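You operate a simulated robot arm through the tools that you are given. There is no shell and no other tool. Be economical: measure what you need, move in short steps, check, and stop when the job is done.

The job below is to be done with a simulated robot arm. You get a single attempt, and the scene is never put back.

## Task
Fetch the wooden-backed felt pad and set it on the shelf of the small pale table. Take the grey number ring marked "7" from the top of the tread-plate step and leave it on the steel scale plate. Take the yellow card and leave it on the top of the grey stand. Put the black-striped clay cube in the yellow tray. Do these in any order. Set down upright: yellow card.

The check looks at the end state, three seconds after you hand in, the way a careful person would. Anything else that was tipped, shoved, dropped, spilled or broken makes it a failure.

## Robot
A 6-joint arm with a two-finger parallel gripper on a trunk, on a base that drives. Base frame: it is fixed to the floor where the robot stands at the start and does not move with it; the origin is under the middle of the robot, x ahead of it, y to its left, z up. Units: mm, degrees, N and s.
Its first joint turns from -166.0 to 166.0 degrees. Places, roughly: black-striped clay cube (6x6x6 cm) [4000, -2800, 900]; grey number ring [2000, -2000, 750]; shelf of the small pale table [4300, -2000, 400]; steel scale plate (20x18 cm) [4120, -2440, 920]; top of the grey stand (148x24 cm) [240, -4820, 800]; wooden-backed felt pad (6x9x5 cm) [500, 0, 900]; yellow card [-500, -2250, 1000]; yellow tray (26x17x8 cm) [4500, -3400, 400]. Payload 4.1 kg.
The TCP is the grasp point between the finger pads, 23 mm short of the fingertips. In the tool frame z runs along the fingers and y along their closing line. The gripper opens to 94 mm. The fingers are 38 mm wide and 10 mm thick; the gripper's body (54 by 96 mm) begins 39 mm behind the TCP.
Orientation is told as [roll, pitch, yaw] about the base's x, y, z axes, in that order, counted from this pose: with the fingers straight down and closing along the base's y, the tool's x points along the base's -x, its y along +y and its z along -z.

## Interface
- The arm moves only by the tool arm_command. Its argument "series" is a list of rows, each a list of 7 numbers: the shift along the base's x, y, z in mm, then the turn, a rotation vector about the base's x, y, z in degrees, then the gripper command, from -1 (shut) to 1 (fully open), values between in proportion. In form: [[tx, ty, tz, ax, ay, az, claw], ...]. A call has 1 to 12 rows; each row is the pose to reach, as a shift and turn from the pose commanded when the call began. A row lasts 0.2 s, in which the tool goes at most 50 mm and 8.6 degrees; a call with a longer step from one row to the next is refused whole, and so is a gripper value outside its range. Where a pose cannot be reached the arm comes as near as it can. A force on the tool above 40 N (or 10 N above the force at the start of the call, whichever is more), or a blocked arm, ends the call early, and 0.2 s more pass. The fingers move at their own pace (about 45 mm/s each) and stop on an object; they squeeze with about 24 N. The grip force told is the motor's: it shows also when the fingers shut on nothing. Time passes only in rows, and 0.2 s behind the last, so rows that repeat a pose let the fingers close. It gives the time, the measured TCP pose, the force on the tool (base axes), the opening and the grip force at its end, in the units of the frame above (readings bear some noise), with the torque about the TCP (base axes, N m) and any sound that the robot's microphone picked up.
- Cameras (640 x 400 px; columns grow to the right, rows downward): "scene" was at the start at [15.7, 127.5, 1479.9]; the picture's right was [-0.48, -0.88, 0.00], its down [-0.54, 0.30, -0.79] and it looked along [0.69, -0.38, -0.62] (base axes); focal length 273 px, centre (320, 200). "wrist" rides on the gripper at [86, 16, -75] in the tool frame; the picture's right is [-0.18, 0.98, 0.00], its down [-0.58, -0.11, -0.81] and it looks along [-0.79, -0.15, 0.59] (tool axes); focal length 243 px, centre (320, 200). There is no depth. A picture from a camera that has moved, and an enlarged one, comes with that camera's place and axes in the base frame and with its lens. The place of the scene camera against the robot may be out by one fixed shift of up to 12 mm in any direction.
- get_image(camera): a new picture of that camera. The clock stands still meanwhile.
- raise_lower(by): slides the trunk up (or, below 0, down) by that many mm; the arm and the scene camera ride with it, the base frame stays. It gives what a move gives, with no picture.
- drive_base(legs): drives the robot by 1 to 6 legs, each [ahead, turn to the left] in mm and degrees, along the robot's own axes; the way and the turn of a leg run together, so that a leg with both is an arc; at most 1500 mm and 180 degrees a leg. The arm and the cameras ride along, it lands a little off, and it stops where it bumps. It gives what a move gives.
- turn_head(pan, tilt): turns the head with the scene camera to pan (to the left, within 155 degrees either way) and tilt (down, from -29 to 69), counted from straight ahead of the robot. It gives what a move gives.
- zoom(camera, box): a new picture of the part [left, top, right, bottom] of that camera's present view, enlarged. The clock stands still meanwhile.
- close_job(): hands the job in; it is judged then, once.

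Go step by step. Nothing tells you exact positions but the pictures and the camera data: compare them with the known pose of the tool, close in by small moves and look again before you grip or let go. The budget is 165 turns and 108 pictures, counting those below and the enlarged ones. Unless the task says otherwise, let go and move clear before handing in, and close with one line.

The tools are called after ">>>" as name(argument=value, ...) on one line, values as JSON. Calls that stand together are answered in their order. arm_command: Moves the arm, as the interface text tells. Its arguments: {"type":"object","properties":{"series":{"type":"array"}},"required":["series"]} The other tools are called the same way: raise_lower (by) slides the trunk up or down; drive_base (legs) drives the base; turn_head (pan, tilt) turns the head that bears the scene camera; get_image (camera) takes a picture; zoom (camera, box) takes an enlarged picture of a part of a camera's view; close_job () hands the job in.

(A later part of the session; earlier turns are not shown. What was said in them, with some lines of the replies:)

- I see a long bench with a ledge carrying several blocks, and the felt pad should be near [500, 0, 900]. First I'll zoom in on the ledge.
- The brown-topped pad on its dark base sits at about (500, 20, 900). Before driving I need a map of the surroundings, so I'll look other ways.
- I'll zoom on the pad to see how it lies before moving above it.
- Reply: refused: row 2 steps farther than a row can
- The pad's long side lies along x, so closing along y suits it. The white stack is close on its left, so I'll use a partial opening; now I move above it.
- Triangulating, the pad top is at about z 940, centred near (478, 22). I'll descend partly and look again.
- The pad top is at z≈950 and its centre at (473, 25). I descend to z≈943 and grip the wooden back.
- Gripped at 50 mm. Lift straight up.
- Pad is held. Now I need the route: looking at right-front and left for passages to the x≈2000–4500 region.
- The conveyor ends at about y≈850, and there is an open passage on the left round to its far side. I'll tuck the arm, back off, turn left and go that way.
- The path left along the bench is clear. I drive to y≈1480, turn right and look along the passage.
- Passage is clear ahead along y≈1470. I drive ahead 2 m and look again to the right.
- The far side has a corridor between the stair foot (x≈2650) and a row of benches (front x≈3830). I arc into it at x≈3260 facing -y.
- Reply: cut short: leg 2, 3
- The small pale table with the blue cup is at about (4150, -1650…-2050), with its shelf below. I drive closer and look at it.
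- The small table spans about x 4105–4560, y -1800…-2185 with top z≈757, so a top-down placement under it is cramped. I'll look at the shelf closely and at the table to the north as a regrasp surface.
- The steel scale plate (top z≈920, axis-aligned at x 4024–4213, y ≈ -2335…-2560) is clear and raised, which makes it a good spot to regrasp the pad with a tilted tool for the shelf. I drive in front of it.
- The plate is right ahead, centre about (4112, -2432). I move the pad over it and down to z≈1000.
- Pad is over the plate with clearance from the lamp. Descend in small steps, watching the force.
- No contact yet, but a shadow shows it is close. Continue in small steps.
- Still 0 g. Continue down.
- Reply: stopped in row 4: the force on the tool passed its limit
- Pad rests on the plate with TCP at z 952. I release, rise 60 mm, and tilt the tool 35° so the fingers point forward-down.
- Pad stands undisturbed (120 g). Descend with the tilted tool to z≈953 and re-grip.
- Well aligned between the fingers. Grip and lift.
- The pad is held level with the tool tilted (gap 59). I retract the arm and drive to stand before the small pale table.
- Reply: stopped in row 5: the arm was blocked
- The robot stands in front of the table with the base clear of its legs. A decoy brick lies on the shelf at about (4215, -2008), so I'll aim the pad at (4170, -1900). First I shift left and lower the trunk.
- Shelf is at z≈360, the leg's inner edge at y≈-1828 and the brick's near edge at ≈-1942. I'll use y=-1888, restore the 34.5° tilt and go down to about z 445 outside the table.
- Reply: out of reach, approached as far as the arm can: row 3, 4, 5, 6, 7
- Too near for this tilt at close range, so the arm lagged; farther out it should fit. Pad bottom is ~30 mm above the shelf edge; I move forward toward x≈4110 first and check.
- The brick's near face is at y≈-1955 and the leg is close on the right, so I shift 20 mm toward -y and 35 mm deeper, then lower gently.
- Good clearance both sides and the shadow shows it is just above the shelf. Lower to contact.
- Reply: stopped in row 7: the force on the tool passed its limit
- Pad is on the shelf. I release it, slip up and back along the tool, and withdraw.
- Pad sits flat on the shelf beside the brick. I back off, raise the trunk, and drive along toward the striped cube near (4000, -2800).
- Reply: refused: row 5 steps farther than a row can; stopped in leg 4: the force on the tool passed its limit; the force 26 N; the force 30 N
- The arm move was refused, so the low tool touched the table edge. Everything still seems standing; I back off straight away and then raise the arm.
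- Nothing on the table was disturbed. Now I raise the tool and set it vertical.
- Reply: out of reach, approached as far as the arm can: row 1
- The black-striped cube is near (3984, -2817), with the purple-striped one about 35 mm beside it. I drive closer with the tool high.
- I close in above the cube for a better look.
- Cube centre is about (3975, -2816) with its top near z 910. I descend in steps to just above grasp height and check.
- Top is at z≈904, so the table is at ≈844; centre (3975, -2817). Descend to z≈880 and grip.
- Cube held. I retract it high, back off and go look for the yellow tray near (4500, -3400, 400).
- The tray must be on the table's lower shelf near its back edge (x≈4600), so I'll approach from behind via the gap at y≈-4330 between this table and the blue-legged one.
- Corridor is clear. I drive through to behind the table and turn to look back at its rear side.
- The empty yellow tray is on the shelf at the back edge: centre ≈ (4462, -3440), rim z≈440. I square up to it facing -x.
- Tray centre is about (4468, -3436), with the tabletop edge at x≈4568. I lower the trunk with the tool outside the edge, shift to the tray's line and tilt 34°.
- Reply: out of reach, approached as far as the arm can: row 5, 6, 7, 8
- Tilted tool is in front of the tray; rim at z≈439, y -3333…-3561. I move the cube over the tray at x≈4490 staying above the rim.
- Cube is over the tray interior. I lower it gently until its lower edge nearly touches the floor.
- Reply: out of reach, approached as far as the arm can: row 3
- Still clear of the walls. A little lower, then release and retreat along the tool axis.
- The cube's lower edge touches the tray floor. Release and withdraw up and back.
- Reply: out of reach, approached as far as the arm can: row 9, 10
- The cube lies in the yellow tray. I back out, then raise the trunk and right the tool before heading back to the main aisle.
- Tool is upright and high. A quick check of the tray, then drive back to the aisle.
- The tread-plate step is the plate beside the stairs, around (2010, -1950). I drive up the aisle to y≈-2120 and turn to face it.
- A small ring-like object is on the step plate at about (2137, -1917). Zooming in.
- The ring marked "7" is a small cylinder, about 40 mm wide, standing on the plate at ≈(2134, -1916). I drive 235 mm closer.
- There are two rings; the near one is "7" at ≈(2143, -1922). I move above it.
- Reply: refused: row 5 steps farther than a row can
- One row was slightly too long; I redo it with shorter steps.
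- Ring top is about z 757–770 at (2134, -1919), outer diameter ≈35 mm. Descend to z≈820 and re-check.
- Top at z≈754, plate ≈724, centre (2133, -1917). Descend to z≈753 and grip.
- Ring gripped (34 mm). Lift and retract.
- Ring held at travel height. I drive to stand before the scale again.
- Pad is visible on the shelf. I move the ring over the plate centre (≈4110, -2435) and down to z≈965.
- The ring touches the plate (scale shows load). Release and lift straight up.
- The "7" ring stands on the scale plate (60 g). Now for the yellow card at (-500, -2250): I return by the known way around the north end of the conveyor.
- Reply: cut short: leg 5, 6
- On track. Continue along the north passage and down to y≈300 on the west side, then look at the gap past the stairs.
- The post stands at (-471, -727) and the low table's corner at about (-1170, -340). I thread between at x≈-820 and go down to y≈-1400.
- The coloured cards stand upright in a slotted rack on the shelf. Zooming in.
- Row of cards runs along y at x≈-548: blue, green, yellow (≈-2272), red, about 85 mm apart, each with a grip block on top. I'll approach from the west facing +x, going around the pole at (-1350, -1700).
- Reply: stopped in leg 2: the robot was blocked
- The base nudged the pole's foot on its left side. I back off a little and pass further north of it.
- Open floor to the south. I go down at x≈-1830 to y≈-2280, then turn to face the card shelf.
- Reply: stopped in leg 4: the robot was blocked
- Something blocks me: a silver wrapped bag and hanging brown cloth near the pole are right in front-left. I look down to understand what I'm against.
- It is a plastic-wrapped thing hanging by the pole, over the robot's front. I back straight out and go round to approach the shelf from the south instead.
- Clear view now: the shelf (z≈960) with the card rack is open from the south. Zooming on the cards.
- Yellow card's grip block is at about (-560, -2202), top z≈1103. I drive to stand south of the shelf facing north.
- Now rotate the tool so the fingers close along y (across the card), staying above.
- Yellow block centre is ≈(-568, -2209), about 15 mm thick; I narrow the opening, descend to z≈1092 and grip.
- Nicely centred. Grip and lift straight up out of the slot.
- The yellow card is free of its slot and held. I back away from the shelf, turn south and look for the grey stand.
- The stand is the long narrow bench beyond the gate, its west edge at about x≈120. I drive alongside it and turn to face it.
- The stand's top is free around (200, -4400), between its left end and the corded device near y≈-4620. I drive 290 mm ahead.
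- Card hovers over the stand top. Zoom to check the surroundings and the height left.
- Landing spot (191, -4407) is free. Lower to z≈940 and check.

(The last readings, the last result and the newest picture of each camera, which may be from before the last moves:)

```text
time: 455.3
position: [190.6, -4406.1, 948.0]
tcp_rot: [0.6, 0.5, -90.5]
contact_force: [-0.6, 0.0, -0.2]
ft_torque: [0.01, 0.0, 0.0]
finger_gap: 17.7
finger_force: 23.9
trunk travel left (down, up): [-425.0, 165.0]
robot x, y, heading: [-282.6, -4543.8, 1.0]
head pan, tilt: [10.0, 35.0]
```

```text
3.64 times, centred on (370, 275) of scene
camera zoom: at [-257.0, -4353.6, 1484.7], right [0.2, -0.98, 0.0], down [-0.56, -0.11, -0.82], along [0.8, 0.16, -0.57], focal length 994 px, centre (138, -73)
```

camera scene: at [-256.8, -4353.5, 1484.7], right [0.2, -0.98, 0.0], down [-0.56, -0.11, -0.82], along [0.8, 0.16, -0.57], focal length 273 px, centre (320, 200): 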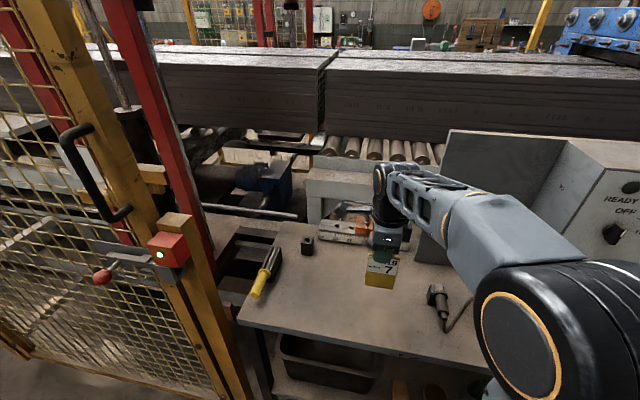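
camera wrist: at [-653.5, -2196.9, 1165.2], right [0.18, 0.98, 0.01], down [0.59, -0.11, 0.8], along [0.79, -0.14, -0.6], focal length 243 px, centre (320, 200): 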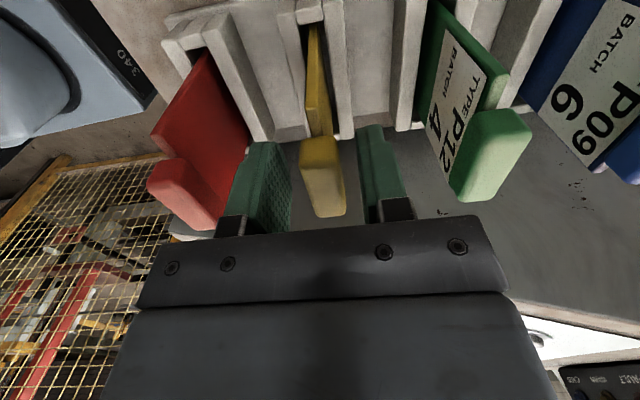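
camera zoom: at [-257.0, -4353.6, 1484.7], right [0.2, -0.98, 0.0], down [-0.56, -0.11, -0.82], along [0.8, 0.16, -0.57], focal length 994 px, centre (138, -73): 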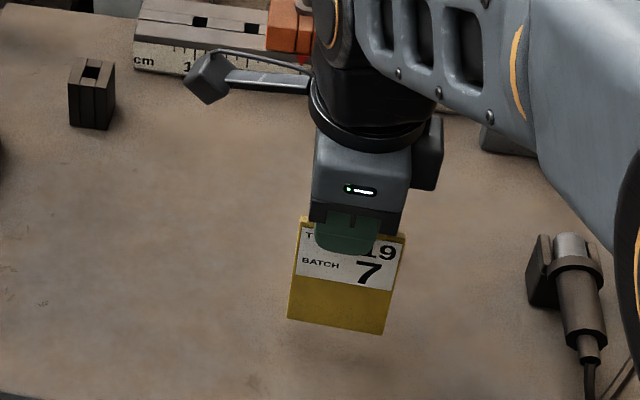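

The card's bottom edge is level at z≈830. Creep down toward contact.

>>> arm_command(series=[[0, 0, -10, 0, 0, 0, -1], [0, 0, -18, 0, 0, 0, -1], [0, 0, -22, 0, 0, 0, -1], [0, 0, -24, 0, 0, 0, -1], [0, 0, -24, 0, 0, 0, -1]])

```text
time: 456.5
position: [191.4, -4405.0, 922.9]
tcp_rot: [0.6, 0.5, -90.5]
contact_force: [0.3, 1.2, 18.2]
ft_torque: [0.01, -0.03, -0.03]
finger_gap: 17.6
finger_force: 23.9
trunk travel left (down, up): [-425.0, 165.0]
robot x, y, heading: [-281.9, -4535.5, 1.2]
head pan, tilt: [10.0, 35.0]
```

Flat contact with the stand. I ease off by 1 mm and open the fingers slightly, then look.

>>> arm_command(series=[[0, 0, 1, 0, 0, 0, -1], [0, 0, 1, 0, 0, 0, -0.55], [0, 0, 1, 0, 0, 0, -0.3], [0, 0, 1, 0, 0, 0, -0.3], [0, 0, 1, 0, 0, 0, -0.3]])

>>> zoom(camera="scene", box=[300, 220, 440, 330])

>>> get_image(camera="wrist")

```text
time: 457.7
position: [190.4, -4407.4, 922.9]
tcp_rot: [0.6, 0.5, -90.6]
contact_force: [0.2, -0.9, -0.7]
ft_torque: [0.01, 0.01, 0.0]
finger_gap: 32.7
finger_force: 0.0
trunk travel left (down, up): [-425.0, 165.0]
robot x, y, heading: [-278.4, -4541.1, 1.3]
head pan, tilt: [10.0, 35.0]
```

```text
3.64 times, centred on (370, 275) of scene
camera zoom: at [-257.1, -4353.6, 1484.7], right [0.2, -0.98, 0.0], down [-0.56, -0.11, -0.82], along [0.8, 0.16, -0.57], focal length 994 px, centre (138, -73)
```

zoom: 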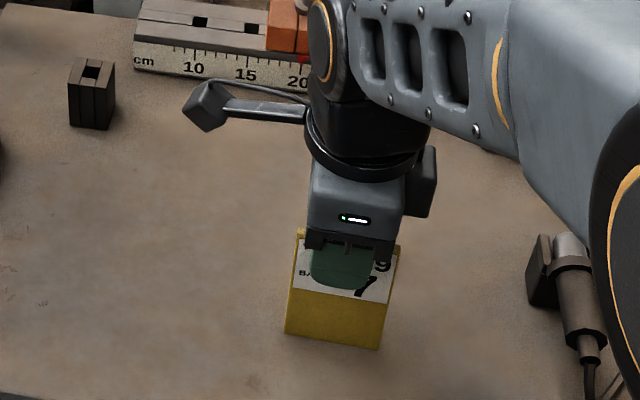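

```text
7 pictures are left
camera wrist: at [206.6, -4322.3, 997.5], right [0.98, -0.19, 0.01], down [-0.12, -0.59, 0.8], along [-0.15, -0.79, -0.6], focal length 243 px, centre (320, 200)
```

wrist: 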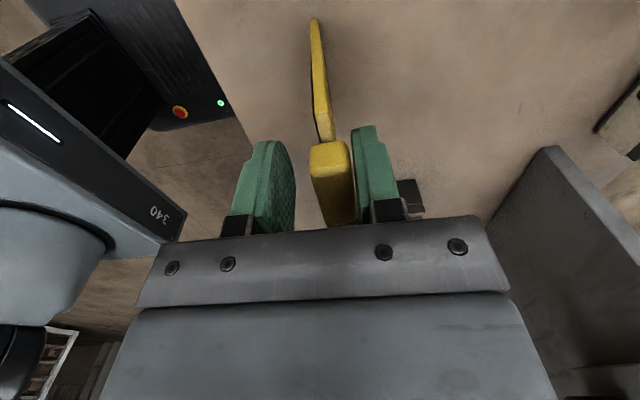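

Let me inspect closely whether the card stands freely or leans on the right finger.

>>> zoom(camera="wrist", box=[230, 100, 430, 240])

```text
2.86 times, centred on (330, 170) of wrist
camera zoom: at [206.6, -4322.3, 997.5], right [0.98, -0.19, 0.01], down [-0.12, -0.59, 0.8], along [-0.15, -0.79, -0.6], focal length 693 px, centre (291, 286)
```

zoom: 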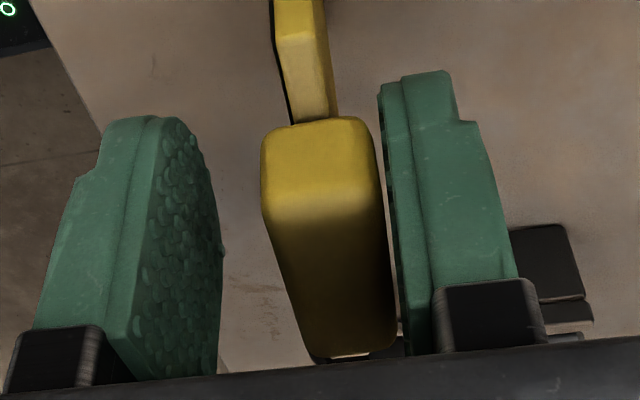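

The block has shifted about 5 mm toward the right finger, so the card may be leaning on it. I re-grip, lift slightly, true the tool to vertical, and set down again with a lighter touch.

>>> arm_command(series=[[0, 0, 0, 0, 0, 0, -0.5], [0, 0, 0, 0, 0, 0, -1], [0, 0, 0, 0, 0, 0, -1], [0, 0, 3, 0, 0, 0, -1], [0, 0, 8, -0.5, 0.6, 0, -1], [0, 0, 8, -0.5, 0.6, 0, -1], [0, 0, 5, -0.5, 0.6, 0, -1], [0, 0, 3, -0.5, 0.6, 0, -1], [0, 0, 3, -0.5, 0.6, 0, -1]])

```text
time: 459.7
position: [189.5, -4406.3, 926.3]
tcp_rot: [0.0, 0.1, -90.6]
contact_force: [0.4, -0.1, -0.6]
ft_torque: [0.02, 0.0, 0.03]
finger_gap: 17.7
finger_force: 24.8
trunk travel left (down, up): [-425.0, 165.0]
robot x, y, heading: [-280.3, -4539.1, 1.0]
head pan, tilt: [10.0, 35.0]
```

Held vertical. Lower by single millimetres until a light contact.

>>> arm_command(series=[[0, 0, -1, 0, 0, 0, -1], [0, 0, -2, 0, 0, 0, -1], [0, 0, -2, 0, 0, 0, -1]])

```text
time: 460.5
position: [189.7, -4407.0, 923.9]
tcp_rot: [0.0, 0.0, -90.6]
contact_force: [0.2, 0.1, -1.2]
ft_torque: [0.03, 0.01, 0.0]
finger_gap: 17.4
finger_force: 23.9
trunk travel left (down, up): [-425.0, 165.0]
robot x, y, heading: [-281.3, -4537.9, 1.3]
head pan, tilt: [10.0, 35.0]
```

>>> arm_command(series=[[0, 0, -0.5, 0, 0, 0, -1], [0, 0, -1, 0, 0, 0, -1], [0, 0, -1, 0, 0, 0, -1]])

```text
time: 461.3
position: [190.7, -4406.1, 924.0]
tcp_rot: [0.1, 0.0, -90.6]
contact_force: [0.1, -0.1, -0.7]
ft_torque: [-0.02, 0.0, -0.01]
finger_gap: 17.5
finger_force: 24.6
trunk travel left (down, up): [-425.0, 165.0]
robot x, y, heading: [-280.1, -4542.1, 1.2]
head pan, tilt: [10.0, 35.0]
```

>>> arm_command(series=[[0, 0, -0.5, 0, 0, 0, -1], [0, 0, -1, 0, 0, 0, -1], [0, 0, -1, 0, 0, 0, -1]])

```text
time: 462.1
position: [190.5, -4406.2, 923.5]
tcp_rot: [-0.1, 0.0, -90.6]
contact_force: [0.1, 0.7, 2.8]
ft_torque: [0.14, 0.03, 0.0]
finger_gap: 17.4
finger_force: 23.3
trunk travel left (down, up): [-425.0, 165.0]
robot x, y, heading: [-280.5, -4537.0, 1.2]
head pan, tilt: [10.0, 35.0]
```

Light contact (~3.5 N). Now open in tiny increments so the card settles between the fingers.

>>> arm_command(series=[[0, 0, 0, 0, 0, 0, -0.61], [0, 0, 0, 0, 0, 0, -0.61], [0, 0, 0, 0, 0, 0, -0.59], [0, 0, 0, 0, 0, 0, -0.57], [0, 0, 0, 0, 0, 0, -0.55], [0, 0, 0, 0, 0, 0, -0.55], [0, 0, 0, 0, 0, 0, -0.55], [0, 0, 0, 0, 0, 0, -0.5], [0, 0, 0, 0, 0, 0, -0.5], [0, 0, 0, 0, 0, 0, -0.4], [0, 0, 0, 0, 0, 0, -0.3], [0, 0, 0, 0, 0, 0, -0.3]])

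>>> zoom(camera="wrist", box=[230, 0, 430, 240])

```text
time: 464.7
position: [190.5, -4405.9, 922.6]
tcp_rot: [-0.1, 0.0, -90.6]
contact_force: [-0.8, -0.1, -0.1]
ft_torque: [0.0, -0.01, -0.02]
finger_gap: 32.8
finger_force: 0.1
trunk travel left (down, up): [-425.0, 165.0]
robot x, y, heading: [-280.0, -4539.4, 1.2]
head pan, tilt: [10.0, 35.0]
```

```text
1.67 times, centred on (330, 120) of wrist
camera zoom: at [207.6, -4321.5, 996.6], right [0.98, -0.19, 0.0], down [-0.12, -0.58, 0.81], along [-0.16, -0.79, -0.59], focal length 404 px, centre (303, 333)
```

zoom: 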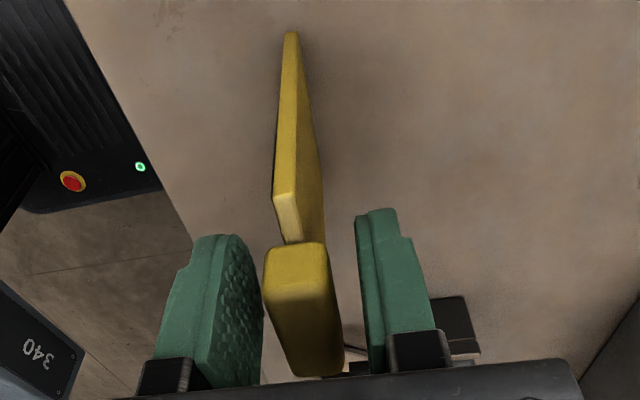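

Now the card stands vertical and free, centred between the fingers. Open wider and lift straight off.

>>> arm_command(series=[[0, 0, 0, 0, 0, 0, -0.2], [0, 0, 0, 0, 0, 0, -0.1], [0, 0, 0, 0, 0, 0, -0.1], [0, 0, 10, 0, 0, 0, -0.1], [0, 0, 30, 0, 0, 0, -0.1], [0, 0, 60, 0, 0, 0, -0.1], [0, 0, 100, 0, 0, 0, -0.1], [0, 0, 145, 0, 0, 0, -0.1], [0, 0, 190, 0, 0, 0, -0.1], [0, 0, 235, 0, 0, 0, -0.1]])

>>> zoom(camera="scene", box=[280, 190, 460, 330])

```text
time: 466.9
position: [191.0, -4405.1, 1157.5]
tcp_rot: [0.0, -0.1, -90.6]
contact_force: [0.3, 0.4, 0.7]
ft_torque: [0.02, -0.02, -0.02]
finger_gap: 42.1
finger_force: 0.0
trunk travel left (down, up): [-425.0, 165.0]
robot x, y, heading: [-279.8, -4539.8, 1.4]
head pan, tilt: [10.0, 35.0]
```

```text
2.86 times, centred on (370, 260) of scene
camera zoom: at [-257.1, -4353.6, 1484.6], right [0.2, -0.98, 0.0], down [-0.56, -0.11, -0.82], along [0.8, 0.16, -0.57], focal length 781 px, centre (177, 29)
```

zoom: 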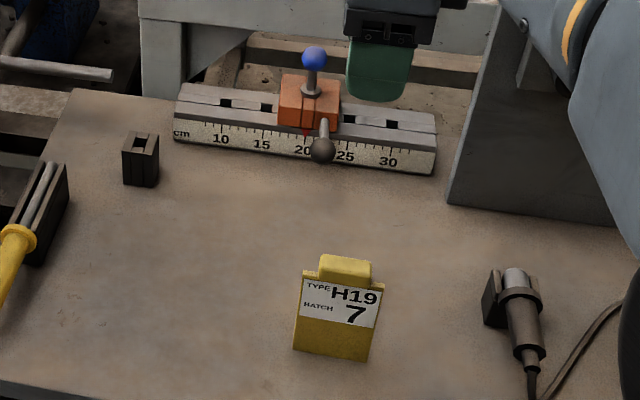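

The yellow card stands upright on the stand. I back the robot clear and take a final look.

>>> drive_base(legs=[[-300, 0]])

>>> zoom(camera="scene", box=[280, 130, 480, 280])

```text
time: 469.0
position: [-107.6, -4412.6, 1158.3]
tcp_rot: [0.0, 0.0, -90.7]
contact_force: [0.0, 0.6, 1.5]
ft_torque: [0.02, 0.06, 0.01]
finger_gap: 42.3
finger_force: 0.1
trunk travel left (down, up): [-425.0, 165.0]
robot x, y, heading: [-577.0, -4546.7, 1.3]
head pan, tilt: [10.0, 35.0]
```

```text
2.67 times, centred on (380, 205) of scene
camera zoom: at [-557.3, -4360.6, 1484.7], right [0.2, -0.98, 0.0], down [-0.56, -0.11, -0.82], along [0.8, 0.16, -0.57], focal length 729 px, centre (160, 187)
```

zoom: 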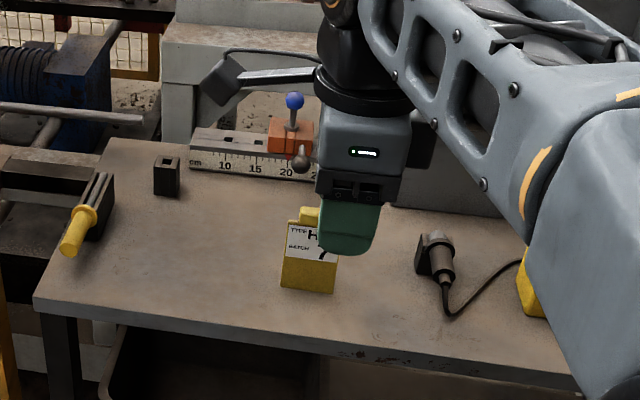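

The card still stands, the robot is clear, and all four items are in place, so I hand in.

>>> close_job()

```text
The job is handed in.
```

I handed the job in with all four items where you asked: the felt pad on the small pale table's shelf, ring "7" on the scale plate, the striped cube in the yellow tray, and the yellow card standing upright on the grey stand. On the way, the tool touched the big table's edge once and the base was stopped twice, near the pole's foot and the wrapped bundle. I saw nothing moved in the pictures after the table touch, and later views showed the pole and bundle standing, though I did not check those two closely.
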